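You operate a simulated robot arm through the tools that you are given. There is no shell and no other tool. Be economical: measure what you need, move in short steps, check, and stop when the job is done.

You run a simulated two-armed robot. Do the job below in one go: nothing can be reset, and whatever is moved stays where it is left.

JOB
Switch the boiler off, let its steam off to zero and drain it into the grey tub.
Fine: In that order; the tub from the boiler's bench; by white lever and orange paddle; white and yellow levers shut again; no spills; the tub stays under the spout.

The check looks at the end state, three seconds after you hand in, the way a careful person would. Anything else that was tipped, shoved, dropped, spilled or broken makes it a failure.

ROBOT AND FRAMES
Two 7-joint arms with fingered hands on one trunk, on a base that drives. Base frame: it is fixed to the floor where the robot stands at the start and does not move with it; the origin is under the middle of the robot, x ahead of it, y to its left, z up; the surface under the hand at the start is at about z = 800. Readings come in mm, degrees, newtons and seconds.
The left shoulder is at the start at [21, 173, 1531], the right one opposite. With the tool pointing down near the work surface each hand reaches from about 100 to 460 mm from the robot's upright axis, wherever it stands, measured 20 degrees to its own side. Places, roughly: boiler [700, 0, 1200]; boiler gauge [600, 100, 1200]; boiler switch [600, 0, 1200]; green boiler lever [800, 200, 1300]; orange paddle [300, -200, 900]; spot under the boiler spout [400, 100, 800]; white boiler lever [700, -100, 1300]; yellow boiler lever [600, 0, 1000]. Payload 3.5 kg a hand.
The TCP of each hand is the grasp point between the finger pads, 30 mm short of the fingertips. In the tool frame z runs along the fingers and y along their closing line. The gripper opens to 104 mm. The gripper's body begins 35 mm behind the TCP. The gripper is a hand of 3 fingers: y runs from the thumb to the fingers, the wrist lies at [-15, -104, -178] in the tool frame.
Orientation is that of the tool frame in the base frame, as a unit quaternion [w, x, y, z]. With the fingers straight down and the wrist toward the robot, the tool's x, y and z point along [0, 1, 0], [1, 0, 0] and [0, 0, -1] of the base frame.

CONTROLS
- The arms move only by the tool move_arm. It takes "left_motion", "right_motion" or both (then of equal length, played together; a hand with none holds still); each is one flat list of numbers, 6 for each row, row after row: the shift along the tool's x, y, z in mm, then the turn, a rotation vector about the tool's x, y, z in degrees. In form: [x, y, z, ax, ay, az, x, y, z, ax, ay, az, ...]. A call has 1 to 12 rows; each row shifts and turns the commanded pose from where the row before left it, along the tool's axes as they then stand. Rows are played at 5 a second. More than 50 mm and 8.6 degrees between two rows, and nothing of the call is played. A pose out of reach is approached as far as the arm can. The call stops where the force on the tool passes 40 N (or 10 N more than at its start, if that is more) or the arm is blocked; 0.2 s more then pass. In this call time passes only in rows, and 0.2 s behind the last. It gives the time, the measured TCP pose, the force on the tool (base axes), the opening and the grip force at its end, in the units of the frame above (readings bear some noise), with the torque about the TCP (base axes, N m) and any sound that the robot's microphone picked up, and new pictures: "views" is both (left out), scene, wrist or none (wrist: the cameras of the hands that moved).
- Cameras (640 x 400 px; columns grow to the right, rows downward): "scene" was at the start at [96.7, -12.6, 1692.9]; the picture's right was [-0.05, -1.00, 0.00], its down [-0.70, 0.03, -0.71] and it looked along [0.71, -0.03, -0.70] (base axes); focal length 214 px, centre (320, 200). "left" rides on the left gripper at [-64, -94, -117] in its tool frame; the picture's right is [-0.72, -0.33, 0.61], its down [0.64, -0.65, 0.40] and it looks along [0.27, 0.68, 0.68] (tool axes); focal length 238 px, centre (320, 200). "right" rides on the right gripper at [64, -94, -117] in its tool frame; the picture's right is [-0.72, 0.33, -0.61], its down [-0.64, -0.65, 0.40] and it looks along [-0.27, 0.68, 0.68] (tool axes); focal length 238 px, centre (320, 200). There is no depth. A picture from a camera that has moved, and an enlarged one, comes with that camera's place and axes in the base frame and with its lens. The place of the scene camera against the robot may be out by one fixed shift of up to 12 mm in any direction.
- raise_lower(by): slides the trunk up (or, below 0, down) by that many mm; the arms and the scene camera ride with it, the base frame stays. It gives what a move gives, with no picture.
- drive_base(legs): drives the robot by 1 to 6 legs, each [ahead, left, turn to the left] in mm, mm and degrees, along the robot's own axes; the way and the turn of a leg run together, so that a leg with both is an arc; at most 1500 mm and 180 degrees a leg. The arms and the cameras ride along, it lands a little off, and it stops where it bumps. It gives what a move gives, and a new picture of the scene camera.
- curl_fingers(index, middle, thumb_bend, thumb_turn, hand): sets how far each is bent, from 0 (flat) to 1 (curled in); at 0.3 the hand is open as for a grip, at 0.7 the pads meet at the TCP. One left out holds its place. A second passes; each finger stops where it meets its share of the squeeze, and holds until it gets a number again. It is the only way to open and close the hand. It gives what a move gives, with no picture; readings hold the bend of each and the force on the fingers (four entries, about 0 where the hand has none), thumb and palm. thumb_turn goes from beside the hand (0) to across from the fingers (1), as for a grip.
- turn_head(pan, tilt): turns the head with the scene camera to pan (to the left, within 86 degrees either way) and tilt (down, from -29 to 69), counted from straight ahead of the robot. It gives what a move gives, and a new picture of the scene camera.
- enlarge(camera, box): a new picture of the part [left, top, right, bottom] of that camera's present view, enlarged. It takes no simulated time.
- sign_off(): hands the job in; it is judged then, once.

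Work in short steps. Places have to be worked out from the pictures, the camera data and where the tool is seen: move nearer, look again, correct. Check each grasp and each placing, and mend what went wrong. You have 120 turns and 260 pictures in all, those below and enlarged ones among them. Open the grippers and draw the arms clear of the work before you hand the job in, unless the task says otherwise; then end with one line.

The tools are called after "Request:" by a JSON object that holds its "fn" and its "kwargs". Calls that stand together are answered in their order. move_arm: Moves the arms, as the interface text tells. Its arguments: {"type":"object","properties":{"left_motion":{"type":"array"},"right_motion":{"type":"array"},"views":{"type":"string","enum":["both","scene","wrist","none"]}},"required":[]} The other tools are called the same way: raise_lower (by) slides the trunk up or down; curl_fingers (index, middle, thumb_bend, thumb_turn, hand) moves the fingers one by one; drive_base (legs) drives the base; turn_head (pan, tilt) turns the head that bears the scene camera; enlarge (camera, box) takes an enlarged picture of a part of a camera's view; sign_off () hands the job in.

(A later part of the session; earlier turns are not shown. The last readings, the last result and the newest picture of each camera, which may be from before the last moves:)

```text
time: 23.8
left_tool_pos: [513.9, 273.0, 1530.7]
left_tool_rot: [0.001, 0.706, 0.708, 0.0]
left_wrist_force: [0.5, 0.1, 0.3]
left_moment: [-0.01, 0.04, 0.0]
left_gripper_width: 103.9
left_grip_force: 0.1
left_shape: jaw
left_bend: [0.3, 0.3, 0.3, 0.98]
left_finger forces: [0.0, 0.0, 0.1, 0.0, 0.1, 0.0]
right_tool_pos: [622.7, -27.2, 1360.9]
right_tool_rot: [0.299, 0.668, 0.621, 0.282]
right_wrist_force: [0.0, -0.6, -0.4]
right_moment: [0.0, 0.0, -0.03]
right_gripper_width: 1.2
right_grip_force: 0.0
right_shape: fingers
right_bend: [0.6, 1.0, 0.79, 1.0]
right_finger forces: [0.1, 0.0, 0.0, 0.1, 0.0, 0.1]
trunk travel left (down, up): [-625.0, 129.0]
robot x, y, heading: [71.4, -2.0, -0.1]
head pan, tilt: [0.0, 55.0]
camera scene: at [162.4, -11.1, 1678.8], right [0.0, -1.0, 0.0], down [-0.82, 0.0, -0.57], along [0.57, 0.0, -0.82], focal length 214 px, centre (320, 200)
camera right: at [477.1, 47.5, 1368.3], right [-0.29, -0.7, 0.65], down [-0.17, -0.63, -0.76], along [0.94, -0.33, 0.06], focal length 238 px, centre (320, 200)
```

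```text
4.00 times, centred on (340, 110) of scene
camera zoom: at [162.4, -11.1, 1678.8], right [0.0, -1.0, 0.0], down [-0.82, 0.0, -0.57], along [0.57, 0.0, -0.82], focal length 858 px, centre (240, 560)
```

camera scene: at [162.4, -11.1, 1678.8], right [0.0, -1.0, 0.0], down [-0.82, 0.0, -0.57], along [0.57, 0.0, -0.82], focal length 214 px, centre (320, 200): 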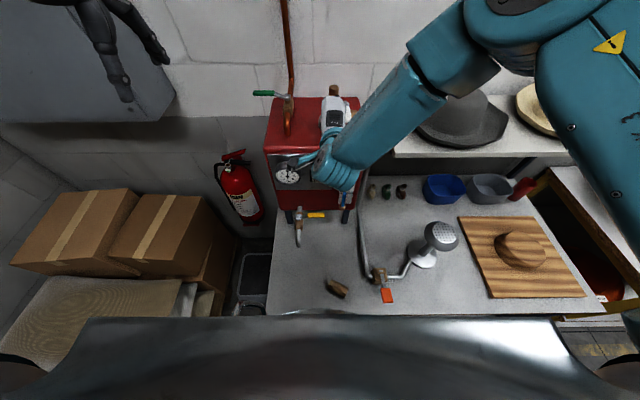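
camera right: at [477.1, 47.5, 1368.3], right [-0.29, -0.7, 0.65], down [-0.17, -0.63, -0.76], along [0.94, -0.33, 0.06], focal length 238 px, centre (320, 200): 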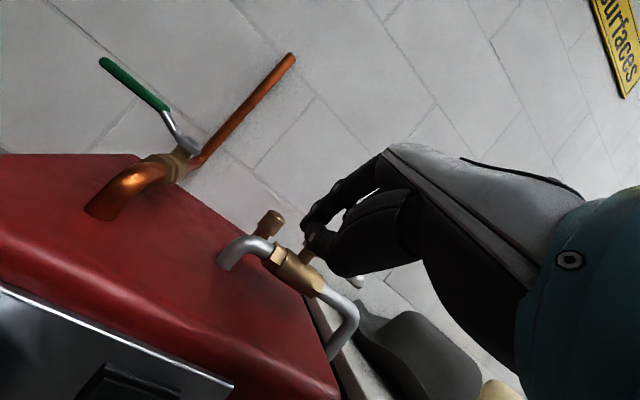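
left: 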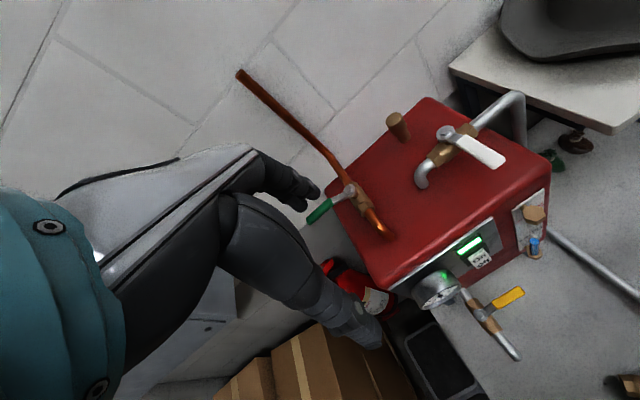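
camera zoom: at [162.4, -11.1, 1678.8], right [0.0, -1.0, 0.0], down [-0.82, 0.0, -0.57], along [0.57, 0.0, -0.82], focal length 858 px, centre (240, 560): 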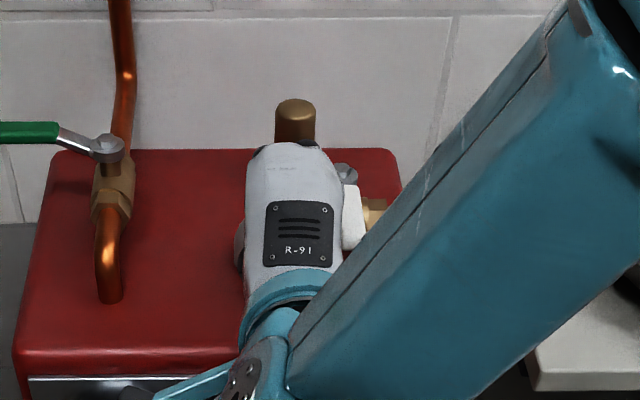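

The fingers sit left of the handle at its height. I push gently to the right and watch the force.

Request:
{"fn": "move_arm", "kwargs": {"right_motion": [-10, 0, 0, 0, 0, 0, -10, 0, 0, 0, 0, 0, -10, 0, 0, 0, 0, 0, -10, 0, 0, 0, 0, 0], "views": "wrist"}}

Request:
{"fn": "enlarge", "kwargs": {"camera": "scene", "box": [260, 60, 420, 160]}}

```text
time: 24.8
left_tool_pos: [510.0, 275.1, 1533.7]
left_tool_rot: [0.001, 0.705, 0.709, 0.001]
left_wrist_force: [-0.2, 0.5, -0.7]
left_moment: [-0.03, 0.04, 0.01]
left_gripper_width: 103.6
left_grip_force: 0.0
left_shape: jaw
left_bend: [0.3, 0.3, 0.3, 0.98]
left_finger forces: [0.0, 0.0, 0.0, 0.1, 0.1, 0.0]
right_tool_pos: [620.4, -66.8, 1361.6]
right_tool_rot: [0.298, 0.668, 0.621, 0.282]
right_wrist_force: [0.4, 2.2, -0.5]
right_moment: [0.04, 0.04, 0.05]
right_gripper_width: 0.8
right_grip_force: 1.4
right_shape: fingers
right_bend: [0.6, 1.0, 0.8, 1.0]
right_finger forces: [0.1, 0.0, 0.0, 0.1, 2.6, 0.0]
trunk travel left (down, up): [-625.0, 129.0]
robot x, y, heading: [77.9, -0.7, 0.1]
head pan, tilt: [0.0, 55.0]
camera right: at [474.2, 8.0, 1369.7], right [-0.29, -0.71, 0.65], down [-0.17, -0.62, -0.76], along [0.94, -0.33, 0.06], focal length 238 px, centre (320, 200)
```

right: 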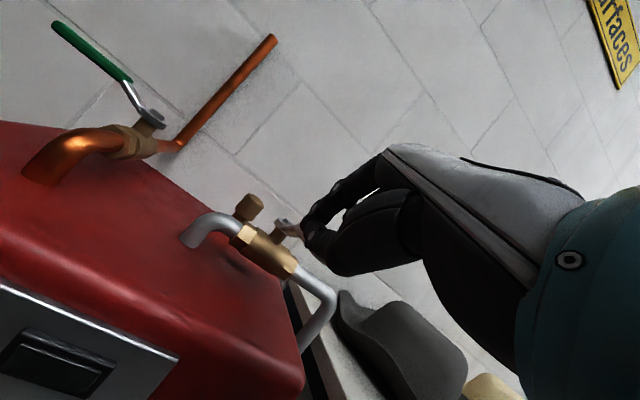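

```text
4.00 times, centred on (340, 110) of scene
camera zoom: at [161.1, -10.6, 1678.9], right [0.0, -1.0, 0.0], down [-0.82, 0.0, -0.57], along [0.57, 0.0, -0.82], focal length 858 px, centre (240, 560)
```

zoom: 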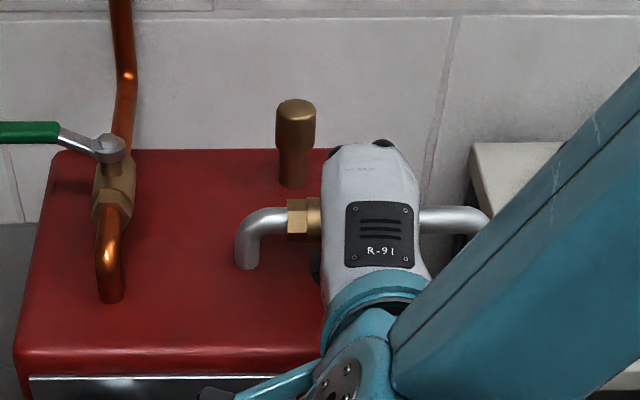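

Light contact on the thumb (2 N). I push further right, bending slightly forward to follow the arc.

Request:
{"fn": "move_arm", "kwargs": {"right_motion": [-8, 0, 0, 0, 0, 0, -8, 0, 0, 0, 0, 0, -8, 2, 2, 0, 0, 0], "views": "wrist"}}

Request:
{"fn": "enlarge", "kwargs": {"camera": "right", "box": [180, 140, 420, 290]}}

```text
time: 25.6
left_tool_pos: [511.4, 273.8, 1531.6]
left_tool_rot: [0.001, 0.706, 0.709, 0.001]
left_wrist_force: [0.2, -0.3, 0.7]
left_moment: [0.0, 0.01, -0.01]
left_gripper_width: 103.4
left_grip_force: 0.0
left_shape: jaw
left_bend: [0.3, 0.3, 0.3, 0.98]
left_finger forces: [0.1, 0.0, 0.1, 0.0, 0.1, 0.1]
right_tool_pos: [620.8, -91.6, 1361.9]
right_tool_rot: [0.299, 0.668, 0.62, 0.283]
right_wrist_force: [0.4, 1.8, 2.0]
right_moment: [-0.04, -0.05, 0.07]
right_gripper_width: 1.4
right_grip_force: 2.0
right_shape: fingers
right_bend: [0.59, 1.0, 0.8, 1.0]
right_finger forces: [2.0, 0.0, 0.1, 0.0, 1.2, 0.0]
trunk travel left (down, up): [-625.0, 129.0]
robot x, y, heading: [75.4, -5.0, 0.4]
head pan, tilt: [0.0, 55.0]
camera right: at [475.3, -16.6, 1369.9], right [-0.29, -0.7, 0.65], down [-0.17, -0.62, -0.76], along [0.94, -0.34, 0.06], focal length 238 px, centre (320, 200)
```

right: 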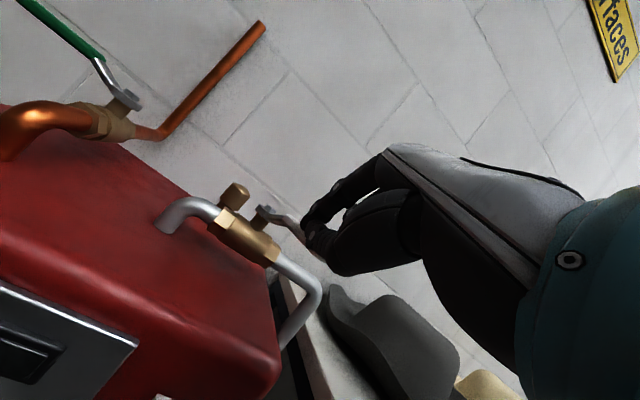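

```text
2.67 times, centred on (300, 215) of right
camera zoom: at [475.3, -16.6, 1369.9], right [-0.29, -0.7, 0.65], down [-0.17, -0.62, -0.76], along [0.94, -0.34, 0.06], focal length 636 px, centre (373, 160)
```

zoom: 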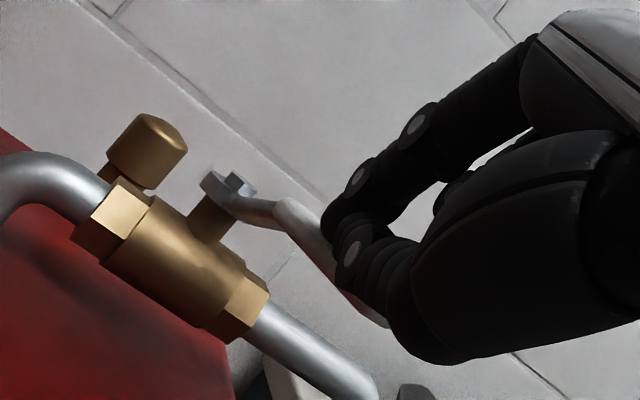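

The lever is swinging toward the pipe line with little force. I follow its arc right and forward.

Request:
{"fn": "move_arm", "kwargs": {"right_motion": [-9.6, 4.5, 4.9, 0, 0, 0, -9.6, 4.5, 4.9, 0, 0, 0, -9.6, 4.5, 4.9, 0, 0, 0, -6, 6, 6.5, 0, 0, 0], "views": "wrist"}}

Request:
{"fn": "enlarge", "kwargs": {"camera": "right", "box": [180, 140, 420, 290]}}

```text
time: 26.6
left_tool_pos: [512.9, 273.5, 1532.4]
left_tool_rot: [0.001, 0.705, 0.709, 0.001]
left_wrist_force: [1.5, 0.1, -0.4]
left_moment: [0.02, 0.02, 0.01]
left_gripper_width: 103.7
left_grip_force: 0.1
left_shape: jaw
left_bend: [0.3, 0.3, 0.3, 0.98]
left_finger forces: [0.0, 0.0, 0.1, 0.0, 0.1, 0.0]
right_tool_pos: [643.6, -101.5, 1377.0]
right_tool_rot: [0.298, 0.67, 0.619, 0.28]
right_wrist_force: [0.6, 0.0, 0.2]
right_moment: [0.0, 0.0, 0.01]
right_gripper_width: 1.2
right_grip_force: 0.0
right_shape: fingers
right_bend: [0.6, 1.0, 0.8, 1.0]
right_finger forces: [0.0, 0.0, 0.1, 0.0, 0.0, 0.0]
right hand out of reach, approached as far as the arm can: row 1, 2, 3, 4
trunk travel left (down, up): [-625.0, 129.0]
robot x, y, heading: [74.0, -3.8, 0.5]
head pan, tilt: [0.0, 55.0]
camera right: at [499.0, -25.4, 1385.8], right [-0.3, -0.7, 0.65], down [-0.18, -0.62, -0.76], along [0.94, -0.34, 0.06], focal length 238 px, centre (320, 200)
```

right: 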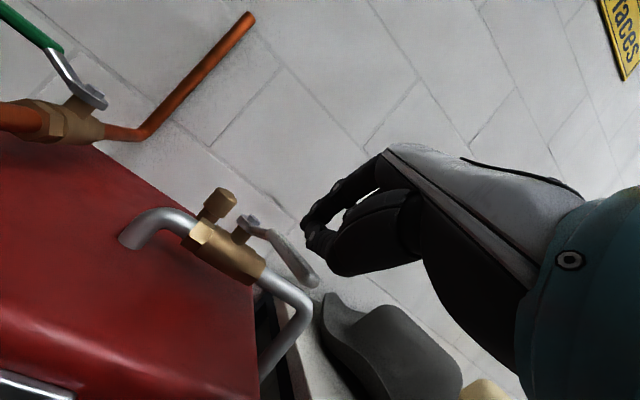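

```text
2.67 times, centred on (300, 215) of right
camera zoom: at [499.0, -25.4, 1385.8], right [-0.3, -0.7, 0.65], down [-0.18, -0.62, -0.76], along [0.94, -0.34, 0.06], focal length 636 px, centre (373, 160)
```

zoom: 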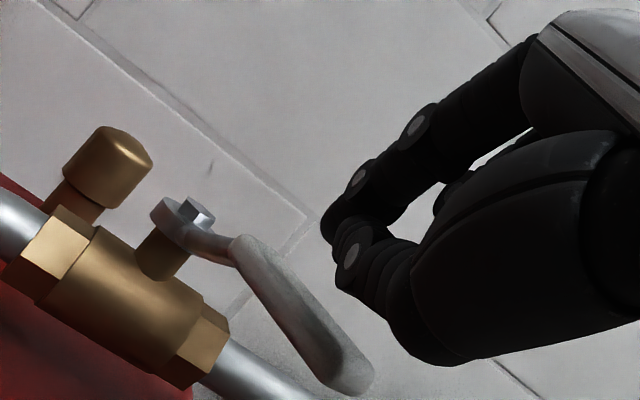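

The lever has swung about 45°, but the arm is at a joint limit here. I lift the hand clear and drive the robot 120 mm to the right so the lever lies more comfortably left of the right shoulder.

Request:
{"fn": "move_arm", "kwargs": {"right_motion": [0, 2.5, -42, 0, 0, 0, 0, 2.5, -42, 0, 0, 0], "views": "none"}}

Request:
{"fn": "drive_base", "kwargs": {"legs": [[0, -130, 0]]}}

Request:
{"fn": "enlarge", "kwargs": {"camera": "scene", "box": [220, 60, 380, 160]}}

```text
time: 27.2
left_tool_pos: [509.9, 275.3, 1531.7]
left_tool_rot: [0.0, 0.705, 0.709, 0.001]
left_wrist_force: [-0.9, -0.3, -0.1]
left_moment: [-0.01, 0.0, -0.03]
left_gripper_width: 103.5
left_grip_force: 0.1
left_shape: jaw
left_bend: [0.3, 0.3, 0.3, 0.98]
left_finger forces: [0.0, 0.0, 0.0, 0.0, 0.0, 0.1]
right_tool_pos: [581.9, -98.4, 1437.3]
right_tool_rot: [0.297, 0.667, 0.621, 0.283]
right_wrist_force: [0.0, 0.6, 0.9]
right_moment: [0.0, -0.01, -0.02]
right_gripper_width: 0.7
right_grip_force: 0.1
right_shape: fingers
right_bend: [0.6, 1.0, 0.8, 1.0]
right_finger forces: [0.0, 0.1, 0.0, 0.0, 0.1, 0.1]
trunk travel left (down, up): [-625.0, 129.0]
robot x, y, heading: [70.3, -4.3, 0.2]
head pan, tilt: [0.0, 55.0]
```

```text
time: 28.5
left_tool_pos: [512.8, 147.2, 1531.1]
left_tool_rot: [0.001, 0.705, 0.709, -0.001]
left_wrist_force: [-0.5, 0.0, -0.1]
left_moment: [-0.02, 0.0, 0.01]
left_gripper_width: 103.6
left_grip_force: 0.1
left_shape: jaw
left_bend: [0.3, 0.3, 0.3, 0.98]
left_finger forces: [0.0, 0.0, 0.1, 0.1, 0.0, 0.1]
right_tool_pos: [585.3, -223.9, 1436.7]
right_tool_rot: [0.299, 0.667, 0.621, 0.282]
right_wrist_force: [-0.5, -0.4, 0.8]
right_moment: [0.0, -0.02, -0.02]
right_gripper_width: 1.1
right_grip_force: 0.1
right_shape: fingers
right_bend: [0.6, 1.0, 0.8, 1.0]
right_finger forces: [0.0, 0.0, 0.0, 0.0, 0.1, 0.0]
trunk travel left (down, up): [-625.0, 129.0]
robot x, y, heading: [74.8, -133.0, 0.6]
head pan, tilt: [0.0, 55.0]
camera scene: at [161.9, -138.6, 1678.9], right [0.01, -1.0, 0.0], down [-0.82, 0.0, -0.57], along [0.57, 0.0, -0.82], focal length 214 px, centre (320, 200)
```

scene: 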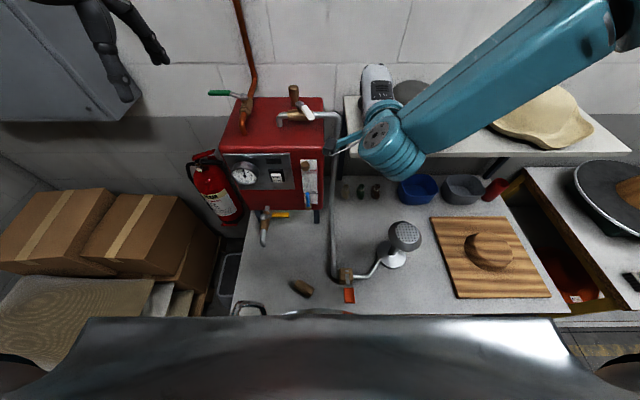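

```text
4.00 times, centred on (300, 110) of scene
camera zoom: at [161.9, -138.6, 1678.9], right [0.01, -1.0, 0.0], down [-0.82, 0.0, -0.57], along [0.57, 0.0, -0.82], focal length 858 px, centre (400, 560)
```

zoom: 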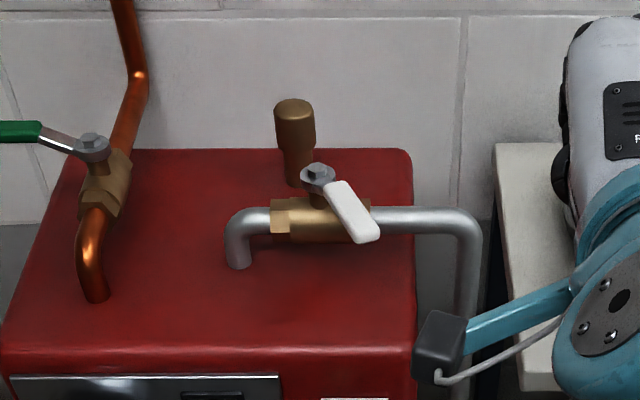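

The lever stands about 40° open. I bring the hand back left of/before the handle and lower it, then check.

Request:
{"fn": "move_arm", "kwargs": {"right_motion": [36, 1, 1, 0, 0, 0, 36, 1, 1, 0, 0, 0, 36, 1, 1, 0, 0, 0, 36, 1, 1, 0, 0, 0, -2, -24.5, 31, 0, 0, 0, -2, -24.5, 31, 0, 0, 0], "views": "wrist"}}

Request:
{"fn": "enlarge", "kwargs": {"camera": "right", "box": [180, 140, 420, 290]}}

Request:
{"fn": "enlarge", "kwargs": {"camera": "scene", "box": [220, 60, 380, 160]}}

```text
time: 29.9
left_tool_pos: [512.5, 146.0, 1531.2]
left_tool_rot: [0.0, 0.705, 0.709, 0.0]
left_wrist_force: [-0.6, 0.9, 0.0]
left_moment: [0.02, 0.01, 0.0]
left_gripper_width: 103.8
left_grip_force: 0.0
left_shape: jaw
left_bend: [0.3, 0.3, 0.3, 0.98]
left_finger forces: [0.0, 0.0, 0.0, 0.0, 0.0, 0.0]
right_tool_pos: [613.9, -87.5, 1360.8]
right_tool_rot: [0.299, 0.668, 0.621, 0.283]
right_wrist_force: [0.4, -0.3, -0.2]
right_moment: [-0.03, 0.02, -0.02]
right_gripper_width: 0.9
right_grip_force: 0.0
right_shape: fingers
right_bend: [0.6, 1.0, 0.8, 1.0]
right_finger forces: [0.1, 0.0, 0.1, 0.0, 0.0, 0.0]
trunk travel left (down, up): [-625.0, 129.0]
robot x, y, heading: [75.8, -131.3, 0.5]
head pan, tilt: [0.0, 55.0]
camera right: at [468.2, -13.5, 1368.7], right [-0.29, -0.71, 0.65], down [-0.17, -0.62, -0.76], along [0.94, -0.33, 0.06], focal length 238 px, centre (320, 200)
```

right: 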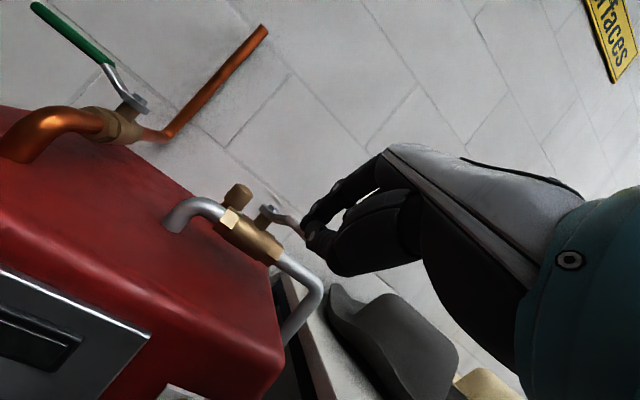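

```text
2.67 times, centred on (300, 215) of right
camera zoom: at [468.2, -13.5, 1368.7], right [-0.29, -0.71, 0.65], down [-0.17, -0.62, -0.76], along [0.94, -0.33, 0.06], focal length 636 px, centre (373, 160)
```

zoom: 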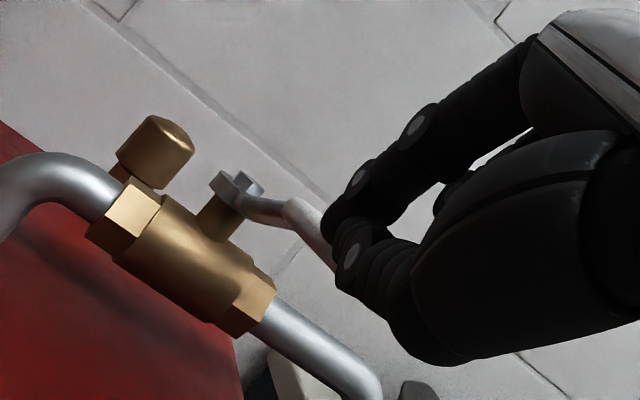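

```text
4.00 times, centred on (300, 110) of scene
camera zoom: at [162.3, -140.5, 1678.8], right [0.0, -1.0, 0.0], down [-0.82, 0.0, -0.57], along [0.57, 0.0, -0.82], focal length 858 px, centre (400, 560)
```

zoom: 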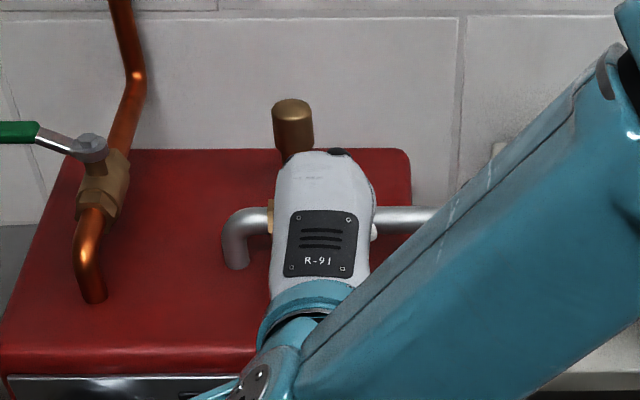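

Position is as before. I push right-and-forward along the remaining arc.

Request:
{"fn": "move_arm", "kwargs": {"right_motion": [-12.8, 7.3, 8.1, 0, 0, 0, -12.8, 7.3, 8.1, 0, 0, 0, -6.3, 7, 7.8, 0, 0, 0, -6.3, 7, 7.8, 0, 0, 0, -2, 7, 7.8, 0, 0, 0], "views": "wrist"}}

Request:
{"fn": "enlarge", "kwargs": {"camera": "right", "box": [180, 140, 420, 290]}}

```text
time: 31.1
left_tool_pos: [510.6, 144.7, 1532.4]
left_tool_rot: [0.001, 0.705, 0.71, 0.001]
left_wrist_force: [0.0, -0.9, -0.3]
left_moment: [-0.02, -0.01, 0.0]
left_gripper_width: 103.6
left_grip_force: 0.0
left_shape: jaw
left_bend: [0.3, 0.3, 0.3, 0.98]
left_finger forces: [0.0, 0.1, 0.0, 0.1, 0.0, 0.0]
right_tool_pos: [663.0, -131.3, 1361.6]
right_tool_rot: [0.299, 0.668, 0.62, 0.283]
right_wrist_force: [-4.0, -3.1, 1.5]
right_moment: [-0.01, -0.11, -0.1]
right_gripper_width: 0.0
right_grip_force: 2.2
right_shape: fingers
right_bend: [0.61, 1.0, 0.8, 1.0]
right_finger forces: [5.0, 0.0, 0.0, 0.0, 0.0, 0.0]
trunk travel left (down, up): [-625.0, 129.0]
robot x, y, heading: [75.7, -133.4, 0.6]
head pan, tilt: [0.0, 55.0]
camera right: at [517.9, -57.3, 1368.9], right [-0.29, -0.71, 0.64], down [-0.17, -0.62, -0.76], along [0.94, -0.34, 0.06], focal length 238 px, centre (320, 200)
```

right: 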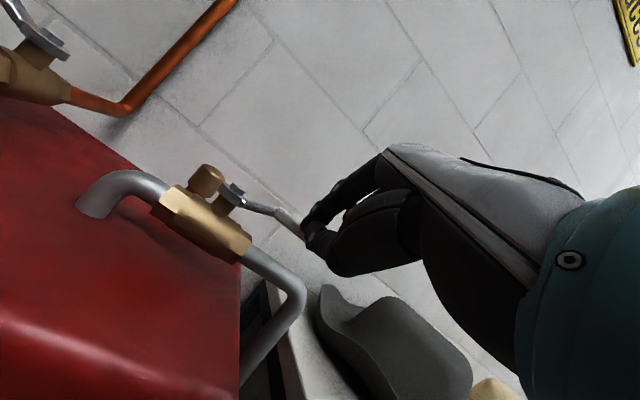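

```text
2.67 times, centred on (300, 215) of right
camera zoom: at [517.9, -57.3, 1368.9], right [-0.29, -0.71, 0.64], down [-0.17, -0.62, -0.76], along [0.94, -0.34, 0.06], focal length 636 px, centre (373, 160)
```

zoom: 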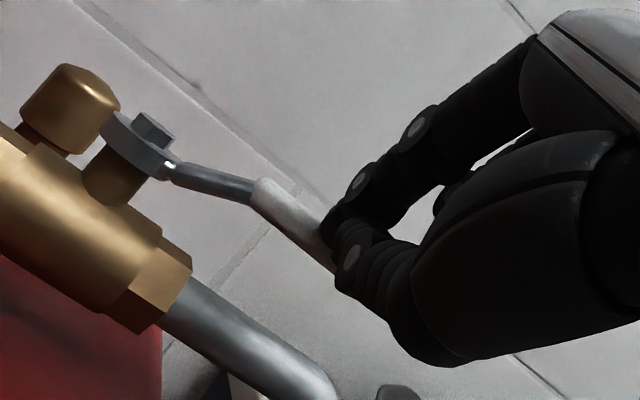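

Nearly parallel; I push straight forward to reach the stop.

Request:
{"fn": "move_arm", "kwargs": {"right_motion": [0.7, 6.6, 7.5, 0, 0, 0, 0.7, 6.6, 7.5, 0, 0, 0, 0.7, 6.6, 7.5, 0, 0, 0], "views": "wrist"}}

Request:
{"fn": "enlarge", "kwargs": {"camera": "right", "box": [180, 140, 420, 290]}}

```text
time: 32.1
left_tool_pos: [507.3, 143.3, 1533.2]
left_tool_rot: [0.001, 0.705, 0.709, 0.002]
left_wrist_force: [-0.6, 0.5, -0.1]
left_moment: [0.0, -0.01, 0.01]
left_gripper_width: 103.8
left_grip_force: 0.1
left_shape: jaw
left_bend: [0.3, 0.3, 0.3, 0.98]
left_finger forces: [0.0, 0.1, 0.1, 0.0, 0.0, 0.0]
right_tool_pos: [689.0, -129.6, 1361.3]
right_tool_rot: [0.298, 0.666, 0.622, 0.284]
right_wrist_force: [-12.3, -2.8, 6.0]
right_moment: [-0.02, -0.06, 0.03]
right_gripper_width: 1.7
right_grip_force: 6.7
right_shape: fingers
right_bend: [0.6, 1.0, 0.8, 1.0]
right_finger forces: [3.0, 0.0, 0.0, 0.0, 10.5, 0.0]
trunk travel left (down, up): [-625.0, 129.0]
robot x, y, heading: [72.4, -132.0, 0.2]
head pan, tilt: [0.0, 55.0]
stopped in row 3 (right hand): the force on the tool passed its limit at 45 N (the readings are from after the stop); the commanded pose is now the measured one
camera right: at [543.4, -55.6, 1369.9], right [-0.29, -0.71, 0.64], down [-0.17, -0.63, -0.76], along [0.94, -0.33, 0.06], focal length 238 px, centre (320, 200)
```

right: 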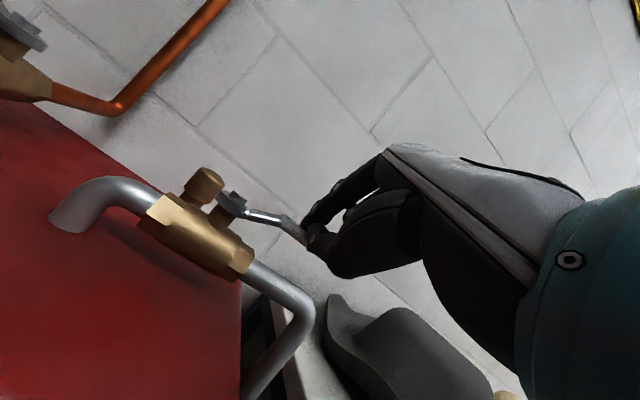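

```text
2.67 times, centred on (300, 215) of right
camera zoom: at [543.4, -55.6, 1369.9], right [-0.29, -0.71, 0.64], down [-0.17, -0.63, -0.76], along [0.94, -0.33, 0.06], focal length 636 px, centre (373, 160)
```

zoom: 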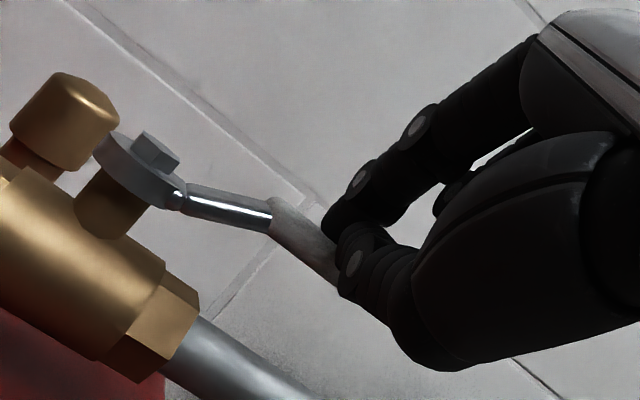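

Hit the stop at 45 N. I withdraw the hand up and back and check the lever from the head camera.

Request:
{"fn": "move_arm", "kwargs": {"right_motion": [0, 0, -45, 0, 0, 0, 0, 5, -45, 0, 0, 0, -40, 0, -25, 0, 0, 0, -40, 0, -20, 0, 0, 0, -40, 0, 0, 0, 0, 0], "views": "none"}}

Request:
{"fn": "enlarge", "kwargs": {"camera": "scene", "box": [220, 60, 380, 160]}}

Request:
{"fn": "enlarge", "kwargs": {"camera": "scene", "box": [240, 200, 440, 325]}}

```text
time: 33.3
left_tool_pos: [510.9, 142.1, 1532.4]
left_tool_rot: [0.0, 0.705, 0.709, 0.002]
left_wrist_force: [-0.6, -0.1, -0.2]
left_moment: [0.06, 0.03, 0.01]
left_gripper_width: 103.6
left_grip_force: 0.0
left_shape: jaw
left_bend: [0.3, 0.3, 0.3, 0.98]
left_finger forces: [0.0, 0.1, 0.0, 0.1, 0.0, 0.0]
right_tool_pos: [587.7, -246.2, 1456.0]
right_tool_rot: [0.297, 0.667, 0.622, 0.283]
right_wrist_force: [-0.2, -0.4, -0.3]
right_moment: [0.03, 0.04, 0.02]
right_gripper_width: 1.2
right_grip_force: 0.0
right_shape: fingers
right_bend: [0.6, 1.0, 0.8, 1.0]
right_finger forces: [0.1, 0.1, 0.1, 0.0, 0.0, 0.0]
trunk travel left (down, up): [-625.0, 129.0]
robot x, y, heading: [76.1, -131.5, 0.3]
head pan, tilt: [0.0, 55.0]
```

```text
4.00 times, centred on (300, 110) of scene
camera zoom: at [161.5, -142.9, 1678.9], right [0.0, -1.0, 0.0], down [-0.82, 0.0, -0.57], along [0.57, 0.0, -0.82], focal length 858 px, centre (400, 560)
```

zoom: 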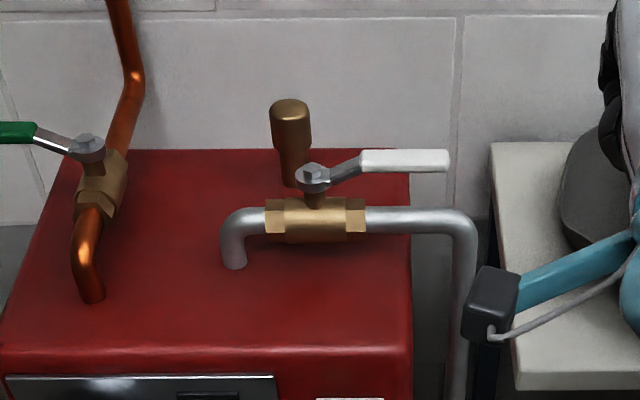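

```text
3.20 times, centred on (340, 262) of scene
camera zoom: at [161.5, -142.9, 1678.9], right [0.0, -1.0, 0.0], down [-0.82, 0.0, -0.57], along [0.57, 0.0, -0.82], focal length 686 px, centre (256, 0)
```

zoom: 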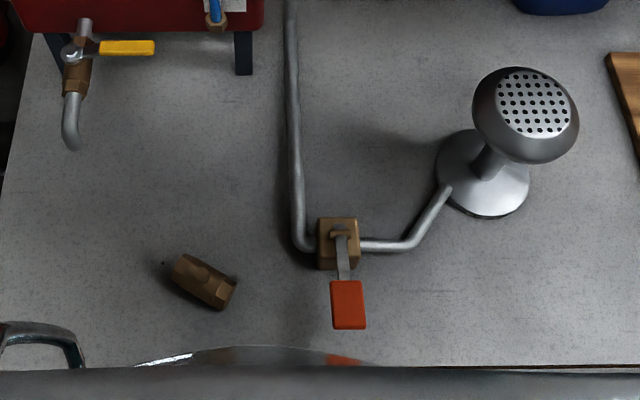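

The white lever is fully parallel (open). The paddle pad is near [318, -237]. I back the base 60 mm for chest clearance, turn the right hand to point down, and tuck the left hand away.

Request:
{"fn": "drive_base", "kwargs": {"legs": [[-60, 0, 0]]}}

Request:
{"fn": "move_arm", "kwargs": {"right_motion": [0, 0, 0, 7.5, 0, 0, 0, 0, 0, 7.5, 0, 0, 0, 0, 0, 7.5, 0, 0, 0, 0, 0, 7.5, 0, 0, 0, 0, 0, 7.5, 0, 0, 0, 0, 0, 7.5, 0, 0, 0, -35, 0, 0, 0, 0, 0, -35, 0, 0, 0, 0, 0, -35, 0, 0, 0, 0, 0, -35, 0, 0, 0, 0, 0, -35, 0, 0, 0, 0], "left_motion": [25, -10, 0, 0, 0, 0, 25, -10, 0, 0, 0, 0, 25, -10, 0, 0, 0, 0, 25, -10, 0, 0, 0, 0, 0, -10, 0, 0, 0, 0, 0, -10, 0, 0, 0, 0, 0, 0, 0, 0, 0, 0, 0, 0, 0, 0, 0, 0, 0, 0, 0, 0, 0, 0, 0, 0, 0, 0, 0, 0, 0, 0, 0, 0, 0, 0], "views": "both"}}

```text
time: 34.2
left_tool_pos: [454.6, 144.0, 1530.8]
left_tool_rot: [0.0, 0.705, 0.709, 0.0]
left_wrist_force: [1.4, -0.9, 0.6]
left_moment: [0.05, 0.03, -0.02]
left_gripper_width: 103.7
left_grip_force: 0.1
left_shape: jaw
left_bend: [0.3, 0.3, 0.3, 0.98]
left_finger forces: [0.1, 0.1, 0.0, 0.1, 0.0, 0.0]
right_tool_pos: [530.4, -245.2, 1455.0]
right_tool_rot: [0.297, 0.666, 0.623, 0.283]
right_wrist_force: [0.2, -0.2, 0.4]
right_moment: [0.0, 0.0, 0.02]
right_gripper_width: 1.1
right_grip_force: 0.1
right_shape: fingers
right_bend: [0.6, 1.0, 0.8, 1.0]
right_finger forces: [0.0, 0.1, 0.0, 0.0, 0.1, 0.0]
trunk travel left (down, up): [-625.0, 129.0]
robot x, y, heading: [15.1, -132.2, 0.2]
head pan, tilt: [0.0, 55.0]
camera scene: at [105.1, -141.2, 1678.7], right [0.0, -1.0, 0.0], down [-0.82, 0.0, -0.57], along [0.57, 0.0, -0.82], focal length 214 px, centre (320, 200)
```

scene: 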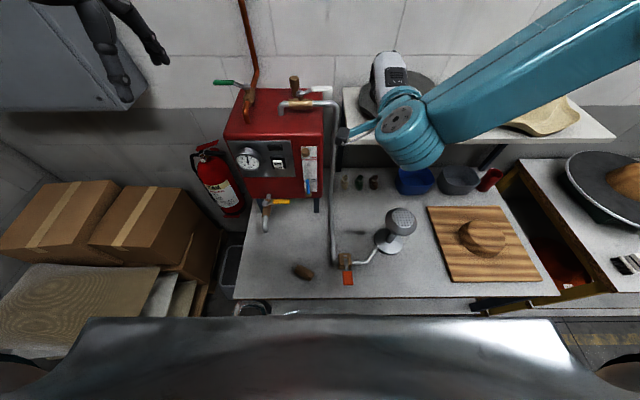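

```text
time: 36.6
left_tool_pos: [392.2, 246.8, 1532.5]
left_tool_rot: [-0.001, 0.705, 0.71, 0.0]
left_wrist_force: [0.2, 0.4, -0.3]
left_moment: [-0.01, -0.02, 0.01]
left_gripper_width: 103.9
left_grip_force: 0.0
left_shape: jaw
left_bend: [0.3, 0.3, 0.3, 0.98]
left_finger forces: [0.0, 0.0, 0.0, 0.0, 0.0, 0.1]
right_tool_pos: [354.9, -231.3, 1445.3]
right_tool_rot: [0.019, 0.73, 0.683, 0.023]
right_wrist_force: [-0.1, -0.4, 0.5]
right_moment: [0.02, 0.0, -0.01]
right_gripper_width: 1.2
right_grip_force: 0.1
right_shape: fingers
right_bend: [0.6, 1.0, 0.8, 1.0]
right_finger forces: [0.0, 0.0, 0.1, 0.1, 0.0, 0.1]
trunk travel left (down, up): [-625.0, 129.0]
robot x, y, heading: [14.8, -134.6, 0.3]
head pan, tilt: [0.0, 55.0]
camera scene: at [102.8, -140.6, 1678.9], right [0.0, -1.0, 0.0], down [-0.82, 0.0, -0.57], along [0.57, 0.0, -0.82], focal length 214 px, centre (320, 200)
camera right: at [257.8, -162.4, 1557.5], right [0.24, -0.74, 0.63], down [-0.67, -0.6, -0.45], along [0.7, -0.31, -0.64], focal length 238 px, centre (320, 200)
camera left: at [297.4, 180.7, 1649.6], right [-0.32, -0.72, -0.61], down [-0.66, 0.64, -0.4], along [0.68, 0.27, -0.68], focal length 238 px, centre (320, 200)
```

scene: 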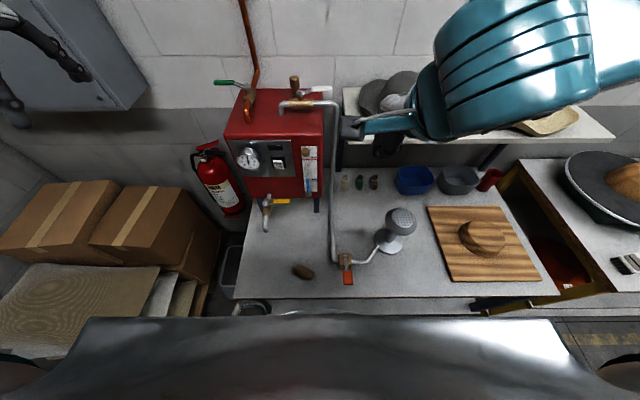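
right: 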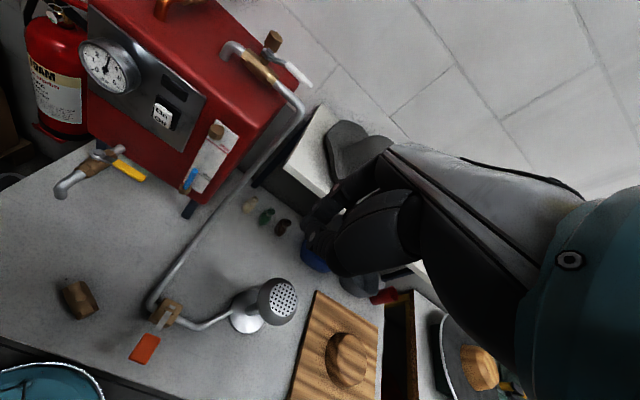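
left: 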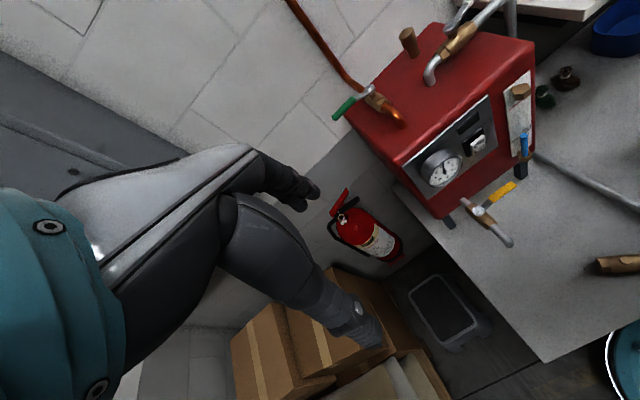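

Two views put the paddle pad near [309, -230, ~895]. I lower the trunk with the right hand above it.

Request:
{"fn": "raise_lower", "kwargs": {"by": -330}}

Request:
{"fn": "move_arm", "kwargs": {"right_motion": [0, -20, 20, 0, 0, 0, 0, -20, 20, 0, 0, 0], "views": "both"}}

```text
time: 39.9
left_tool_pos: [392.2, 244.4, 1201.6]
left_tool_rot: [-0.001, 0.705, 0.709, -0.001]
left_wrist_force: [-1.5, -0.2, -0.5]
left_moment: [0.04, 0.01, -0.02]
left_gripper_width: 103.6
left_grip_force: 0.0
left_shape: jaw
left_bend: [0.3, 0.3, 0.3, 0.98]
left_finger forces: [0.0, 0.1, 0.1, 0.2, 0.0, 0.1]
right_tool_pos: [370.5, -233.2, 1095.4]
right_tool_rot: [-0.002, 0.73, 0.684, 0.0]
right_wrist_force: [0.5, -0.9, 0.4]
right_moment: [0.02, 0.01, 0.04]
right_gripper_width: 0.9
right_grip_force: 0.1
right_shape: fingers
right_bend: [0.6, 1.0, 0.8, 1.0]
right_finger forces: [0.0, 0.1, 0.1, 0.0, 0.0, 0.0]
trunk travel left (down, up): [-295.0, 459.0]
robot x, y, heading: [16.8, -132.3, -0.1]
head pan, tilt: [0.0, 55.0]
```

```text
time: 40.5
left_tool_pos: [392.7, 243.4, 1201.5]
left_tool_rot: [0.0, 0.705, 0.71, 0.0]
left_wrist_force: [-0.1, 0.7, -0.3]
left_moment: [-0.04, 0.02, 0.04]
left_gripper_width: 103.7
left_grip_force: 0.0
left_shape: jaw
left_bend: [0.3, 0.3, 0.3, 0.98]
left_finger forces: [0.0, 0.0, 0.0, 0.0, 0.0, 0.1]
right_tool_pos: [357.1, -206.4, 1063.8]
right_tool_rot: [-0.002, 0.73, 0.684, -0.001]
right_wrist_force: [0.0, -0.3, 0.0]
right_moment: [0.0, -0.03, 0.02]
right_gripper_width: 1.1
right_grip_force: 0.1
right_shape: fingers
right_bend: [0.6, 1.0, 0.8, 1.0]
right_finger forces: [0.0, 0.0, 0.1, 0.0, 0.0, 0.0]
right hand out of reach, approached as far as the arm can: row 1, 2
trunk travel left (down, up): [-295.0, 459.0]
robot x, y, heading: [12.2, -132.8, 0.6]
head pan, tilt: [0.0, 55.0]
camera scene: at [162.5, -140.5, 1346.7], right [0.0, -1.0, 0.0], down [-0.82, 0.0, -0.57], along [0.57, 0.0, -0.82], focal length 214 px, centre (320, 200)
camera right: at [268.0, -135.3, 1182.3], right [0.28, -0.74, 0.61], down [-0.69, -0.6, -0.4], along [0.66, -0.31, -0.68], focal length 238 px, centre (320, 200)
```

scene: 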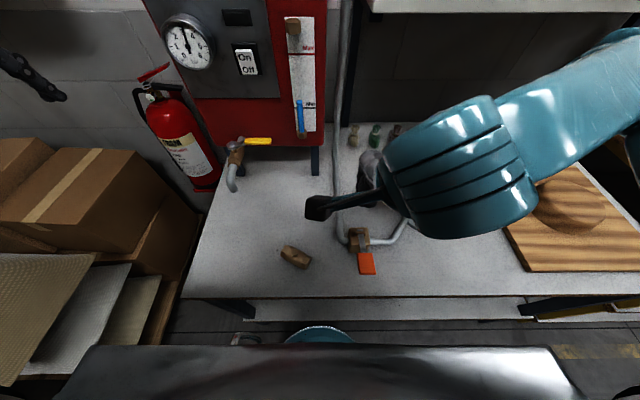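
right: 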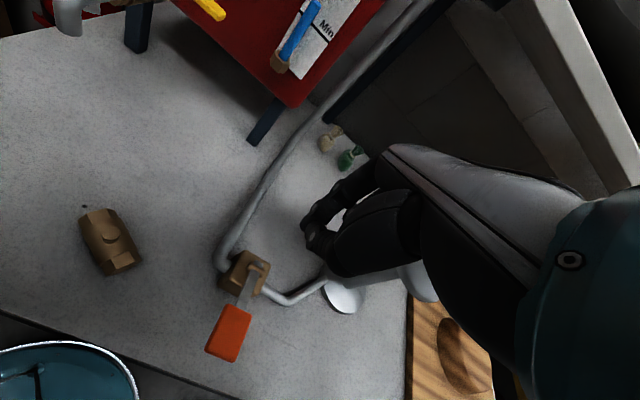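

The arm is now too folded (shoulder too low). I raise the trunk 170 mm and then reach down to the paddle.

Request:
{"fn": "raise_lower", "kwargs": {"by": 170}}

Request:
{"fn": "move_arm", "kwargs": {"right_motion": [0, 0, 45, 0, 0, 0, 0, 0, 45, 0, 0, 0, 0, 0, 45, 0, 0, 0, 0, 0, 45, 0, 0, 0, 0, 0, 45, 0, 0, 0], "views": "both"}}

```text
time: 42.4
left_tool_pos: [392.7, 244.1, 1371.1]
left_tool_rot: [0.0, 0.705, 0.709, 0.0]
left_wrist_force: [0.2, -0.2, 0.2]
left_moment: [-0.06, -0.05, 0.01]
left_gripper_width: 103.7
left_grip_force: 0.0
left_shape: jaw
left_bend: [0.3, 0.3, 0.3, 0.98]
left_finger forces: [0.0, 0.1, 0.0, 0.0, 0.1, 0.1]
right_tool_pos: [358.6, -207.0, 1234.2]
right_tool_rot: [-0.001, 0.73, 0.684, 0.0]
right_wrist_force: [-0.4, 0.0, -0.2]
right_moment: [0.01, -0.01, -0.01]
right_gripper_width: 0.9
right_grip_force: 0.0
right_shape: fingers
right_bend: [0.6, 1.0, 0.8, 1.0]
right_finger forces: [0.0, 0.0, 0.1, 0.0, 0.0, 0.1]
trunk travel left (down, up): [-465.0, 289.0]
robot x, y, heading: [16.3, -133.3, 0.6]
head pan, tilt: [0.0, 55.0]
```

```text
time: 43.6
left_tool_pos: [392.4, 244.1, 1370.8]
left_tool_rot: [0.0, 0.704, 0.71, 0.0]
left_wrist_force: [0.5, -0.1, -0.7]
left_moment: [-0.02, -0.01, -0.02]
left_gripper_width: 103.9
left_grip_force: 0.0
left_shape: jaw
left_bend: [0.3, 0.3, 0.3, 0.98]
left_finger forces: [0.0, 0.0, 0.0, 0.0, 0.0, 0.1]
right_tool_pos: [357.9, -205.9, 1006.5]
right_tool_rot: [-0.002, 0.729, 0.684, 0.001]
right_wrist_force: [-0.4, 0.7, -0.4]
right_moment: [0.02, 0.0, 0.0]
right_gripper_width: 1.1
right_grip_force: 0.1
right_shape: fingers
right_bend: [0.6, 1.0, 0.8, 1.0]
right_finger forces: [0.0, 0.0, 0.0, 0.1, 0.1, 0.0]
trunk travel left (down, up): [-465.0, 289.0]
robot x, y, heading: [14.5, -132.4, 0.2]
head pan, tilt: [0.0, 55.0]
camera scene: at [117.2, -140.9, 1518.4], right [0.0, -1.0, 0.0], down [-0.82, 0.0, -0.57], along [0.57, 0.0, -0.82], focal length 214 px, centre (320, 200)
camera right: at [268.0, -136.0, 1124.2], right [0.28, -0.74, 0.61], down [-0.69, -0.6, -0.41], along [0.66, -0.31, -0.68], focal length 238 px, centre (320, 200)
```

scene: 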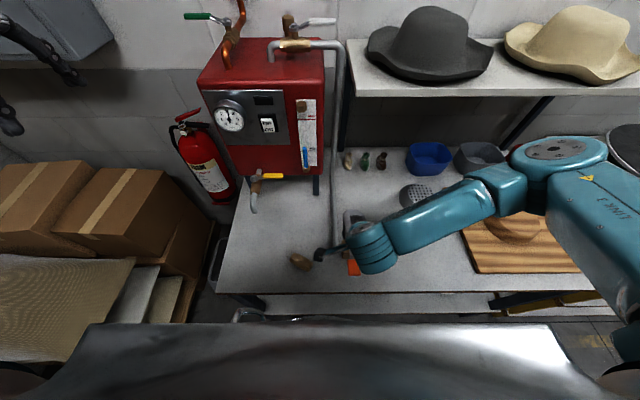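
right: 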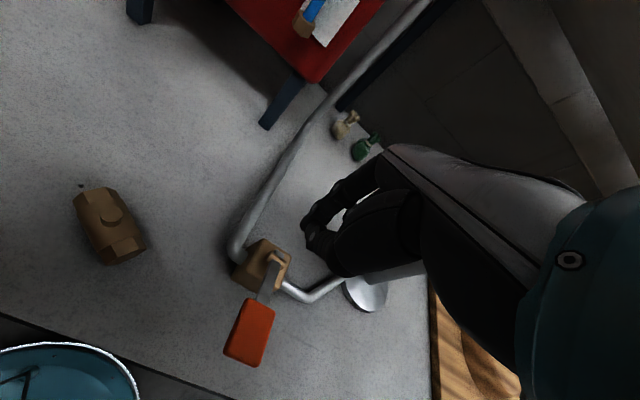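

Pad pinned at about [312, -230, 882]. I move the fingertips to about 30 mm above it.

Request:
{"fn": "move_arm", "kwargs": {"right_motion": [-13.5, -25, 35, 0, 0, 0, -13.5, -25, 35, 0, 0, 0], "views": "both"}}

Request:
{"fn": "enlarge", "kwargs": {"camera": "right", "box": [180, 160, 420, 310]}}

```text
time: 44.2
left_tool_pos: [394.3, 246.1, 1371.2]
left_tool_rot: [0.002, 0.704, 0.71, -0.001]
left_wrist_force: [0.2, 0.3, 0.1]
left_moment: [-0.05, 0.0, -0.02]
left_gripper_width: 103.6
left_grip_force: 0.0
left_shape: jaw
left_bend: [0.3, 0.3, 0.3, 0.98]
left_finger forces: [0.0, 0.0, 0.0, 0.1, 0.0, 0.0]
right_tool_pos: [305.3, -228.9, 936.3]
right_tool_rot: [-0.001, 0.729, 0.684, 0.0]
right_wrist_force: [-1.2, -0.4, 0.3]
right_moment: [-0.01, 0.0, 0.02]
right_gripper_width: 1.1
right_grip_force: 0.0
right_shape: fingers
right_bend: [0.6, 1.0, 0.8, 1.0]
right_finger forces: [0.1, 0.1, 0.0, 0.0, 0.0, 0.0]
trunk travel left (down, up): [-465.0, 289.0]
robot x, y, heading: [21.8, -130.4, 0.3]
head pan, tilt: [0.0, 55.0]
camera scene: at [117.5, -139.2, 1518.4], right [0.01, -1.0, 0.0], down [-0.82, 0.0, -0.57], along [0.57, 0.0, -0.82], focal length 214 px, centre (320, 200)
camera right: at [214.9, -159.7, 1054.8], right [0.28, -0.74, 0.61], down [-0.69, -0.6, -0.4], along [0.66, -0.31, -0.68], focal length 238 px, centre (320, 200)
```

scene: 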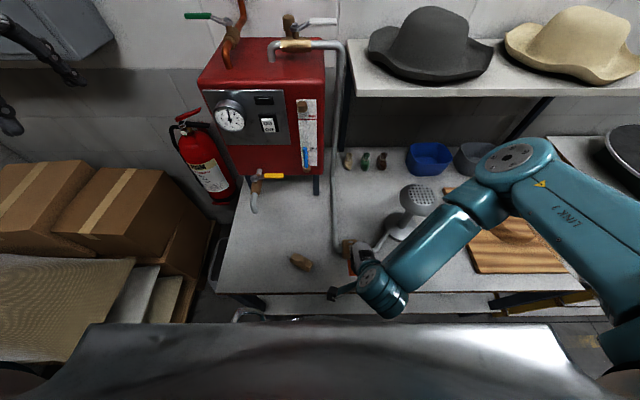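
right: 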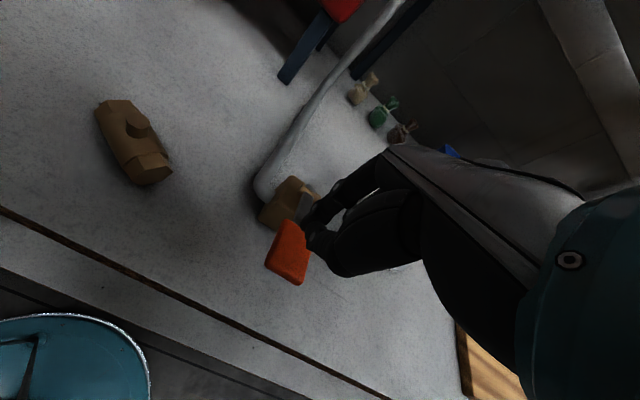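

```text
2.67 times, centred on (300, 235) of right
camera zoom: at [214.9, -159.7, 1054.8], right [0.28, -0.74, 0.61], down [-0.69, -0.6, -0.4], along [0.66, -0.31, -0.68], focal length 636 px, centre (373, 107)
```

zoom: 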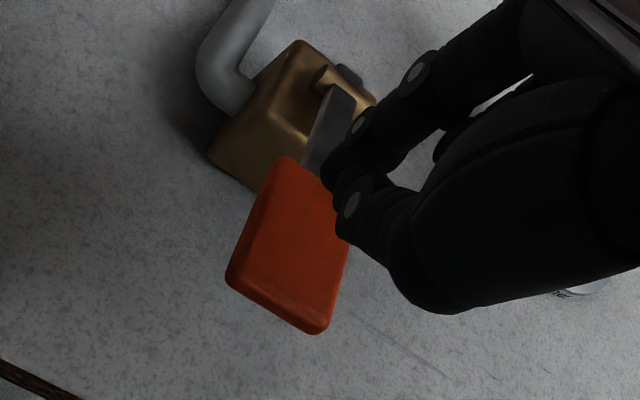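

Pad centre confirmed at [313, -231, 879], under the fingertips. I press down gradually.

Request:
{"fn": "move_arm", "kwargs": {"right_motion": [-2, -4, 15, 0, 0, 0, 0, 0, 10, 0, 0, 0, 0, 0, 10, 0, 0, 0, 0, 0, 8, 0, 0, 0, 0, 0, 6, 0, 0, 0], "views": "both"}}

Request:
{"fn": "enlarge", "kwargs": {"camera": "scene", "box": [190, 80, 310, 155]}}

```text
time: 45.3
left_tool_pos: [390.4, 244.2, 1372.1]
left_tool_rot: [0.001, 0.704, 0.71, 0.001]
left_wrist_force: [1.3, -0.3, 0.5]
left_moment: [0.0, -0.03, -0.03]
left_gripper_width: 103.4
left_grip_force: 0.1
left_shape: jaw
left_bend: [0.3, 0.3, 0.3, 0.98]
left_finger forces: [0.1, 0.0, 0.0, 0.1, 0.1, 0.0]
right_tool_pos: [305.3, -231.3, 898.0]
right_tool_rot: [0.005, 0.732, 0.682, 0.009]
right_wrist_force: [-3.5, -5.3, 25.5]
right_moment: [0.02, -0.37, -0.02]
right_gripper_width: 0.0
right_grip_force: 15.6
right_shape: fingers
right_bend: [0.63, 1.0, 0.79, 1.0]
right_finger forces: [31.9, 0.0, 0.0, 0.0, 0.0, 0.0]
trunk travel left (down, up): [-465.0, 289.0]
robot x, y, heading: [15.6, -137.3, 0.3]
head pan, tilt: [0.0, 55.0]
stopped in row 5 (right hand): the force on the tool passed its limit at 46 N (the readings are from after the stop); the commanded pose is now the measured one
camera scene: at [115.3, -141.6, 1518.7], right [0.0, -1.0, 0.0], down [-0.82, 0.0, -0.57], along [0.57, 0.0, -0.82], focal length 214 px, centre (320, 200)
camera right: at [213.4, -161.0, 1014.6], right [0.27, -0.74, 0.61], down [-0.69, -0.59, -0.42], along [0.67, -0.31, -0.67], focal length 238 px, centre (320, 200)
```

scene: 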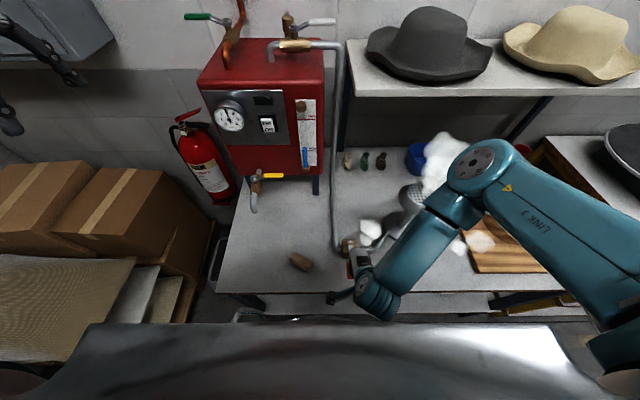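
right: 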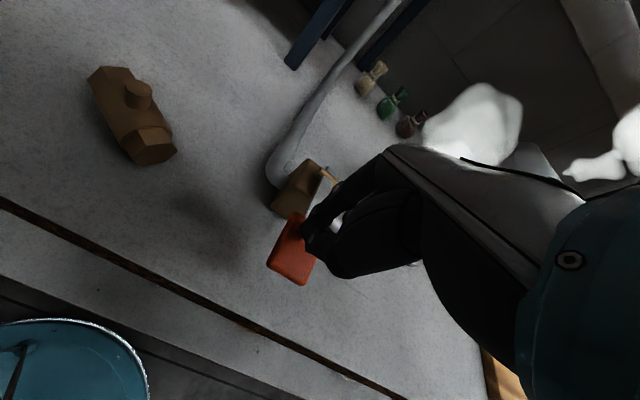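

```text
5.33 times, centred on (250, 118) of scene
camera zoom: at [115.3, -141.6, 1518.7], right [0.0, -1.0, 0.0], down [-0.82, 0.0, -0.57], along [0.57, 0.0, -0.82], focal length 1144 px, centre (693, 640)
```

zoom: 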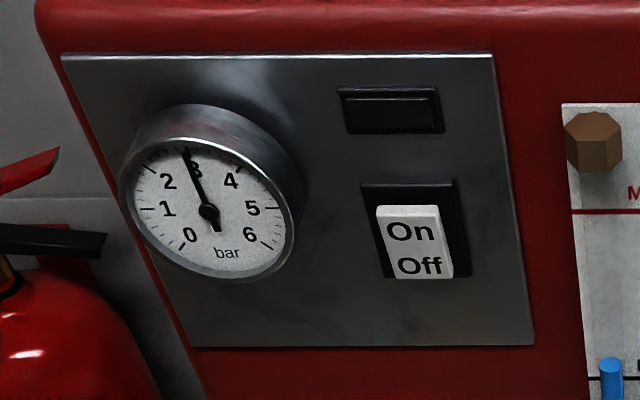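

Steam is flowing from the head and the needle is moving. I hold the paddle down and let time pass.

Request:
{"fn": "move_arm", "kwargs": {"right_motion": [0, 0, 1, 0, 0, 0, 0, 0, 0, 0, 0, 0, 0, 0, 0, 0, 0, 0, 0, 0, 0, 0, 0, 0, 0, 0, 0, 0, 0, 0, 0, 0, 0, 0, 0, 0, 0, 0, 0, 0, 0, 0, 0, 0, 0, 0, 0, 0, 0, 0, 0, 0, 0, 0, 0, 0, 0, 0, 0, 0, 0, 0, 0, 0, 0, 0, 0, 0, 0, 0, 0, 0], "views": "none"}}

Request:
{"fn": "enlarge", "kwargs": {"camera": "scene", "box": [190, 80, 310, 155]}}

```text
time: 45.9
left_tool_pos: [392.0, 244.2, 1370.8]
left_tool_rot: [0.001, 0.705, 0.709, 0.0]
left_wrist_force: [0.1, 0.4, -0.2]
left_moment: [0.03, -0.03, -0.03]
left_gripper_width: 103.4
left_grip_force: 0.0
left_shape: jaw
left_bend: [0.3, 0.3, 0.3, 0.98]
left_finger forces: [0.0, 0.0, 0.0, 0.0, 0.0, 0.0]
right_tool_pos: [306.4, -230.9, 896.8]
right_tool_rot: [0.006, 0.732, 0.681, 0.009]
right_wrist_force: [-7.2, -5.8, 26.3]
right_moment: [0.01, -0.16, -0.07]
right_gripper_width: 0.1
right_grip_force: 17.1
right_shape: fingers
right_bend: [0.64, 1.0, 0.79, 1.0]
right_finger forces: [34.7, 0.0, 0.0, 0.0, 0.0, 0.1]
trunk travel left (down, up): [-465.0, 289.0]
robot x, y, heading: [16.1, -130.7, 0.2]
head pan, tilt: [0.0, 55.0]
stopped in row 2 (right hand): the force on the tool passed its limit at 41 N (the readings are from after the stop); the commanded pose is now the measured one
```

```text
5.33 times, centred on (250, 118) of scene
camera zoom: at [115.1, -141.7, 1518.5], right [0.0, -1.0, 0.0], down [-0.82, 0.0, -0.57], along [0.57, 0.0, -0.82], focal length 1144 px, centre (693, 640)
```

zoom: 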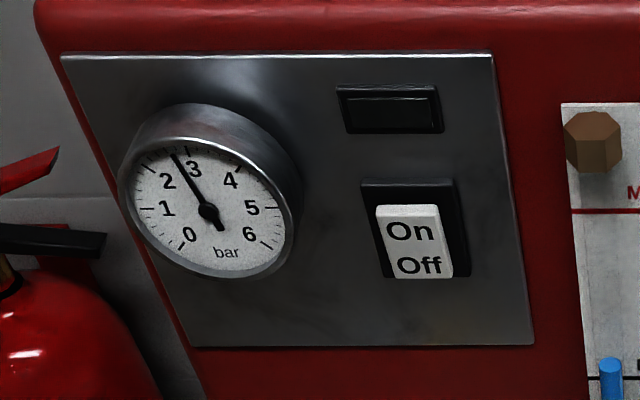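

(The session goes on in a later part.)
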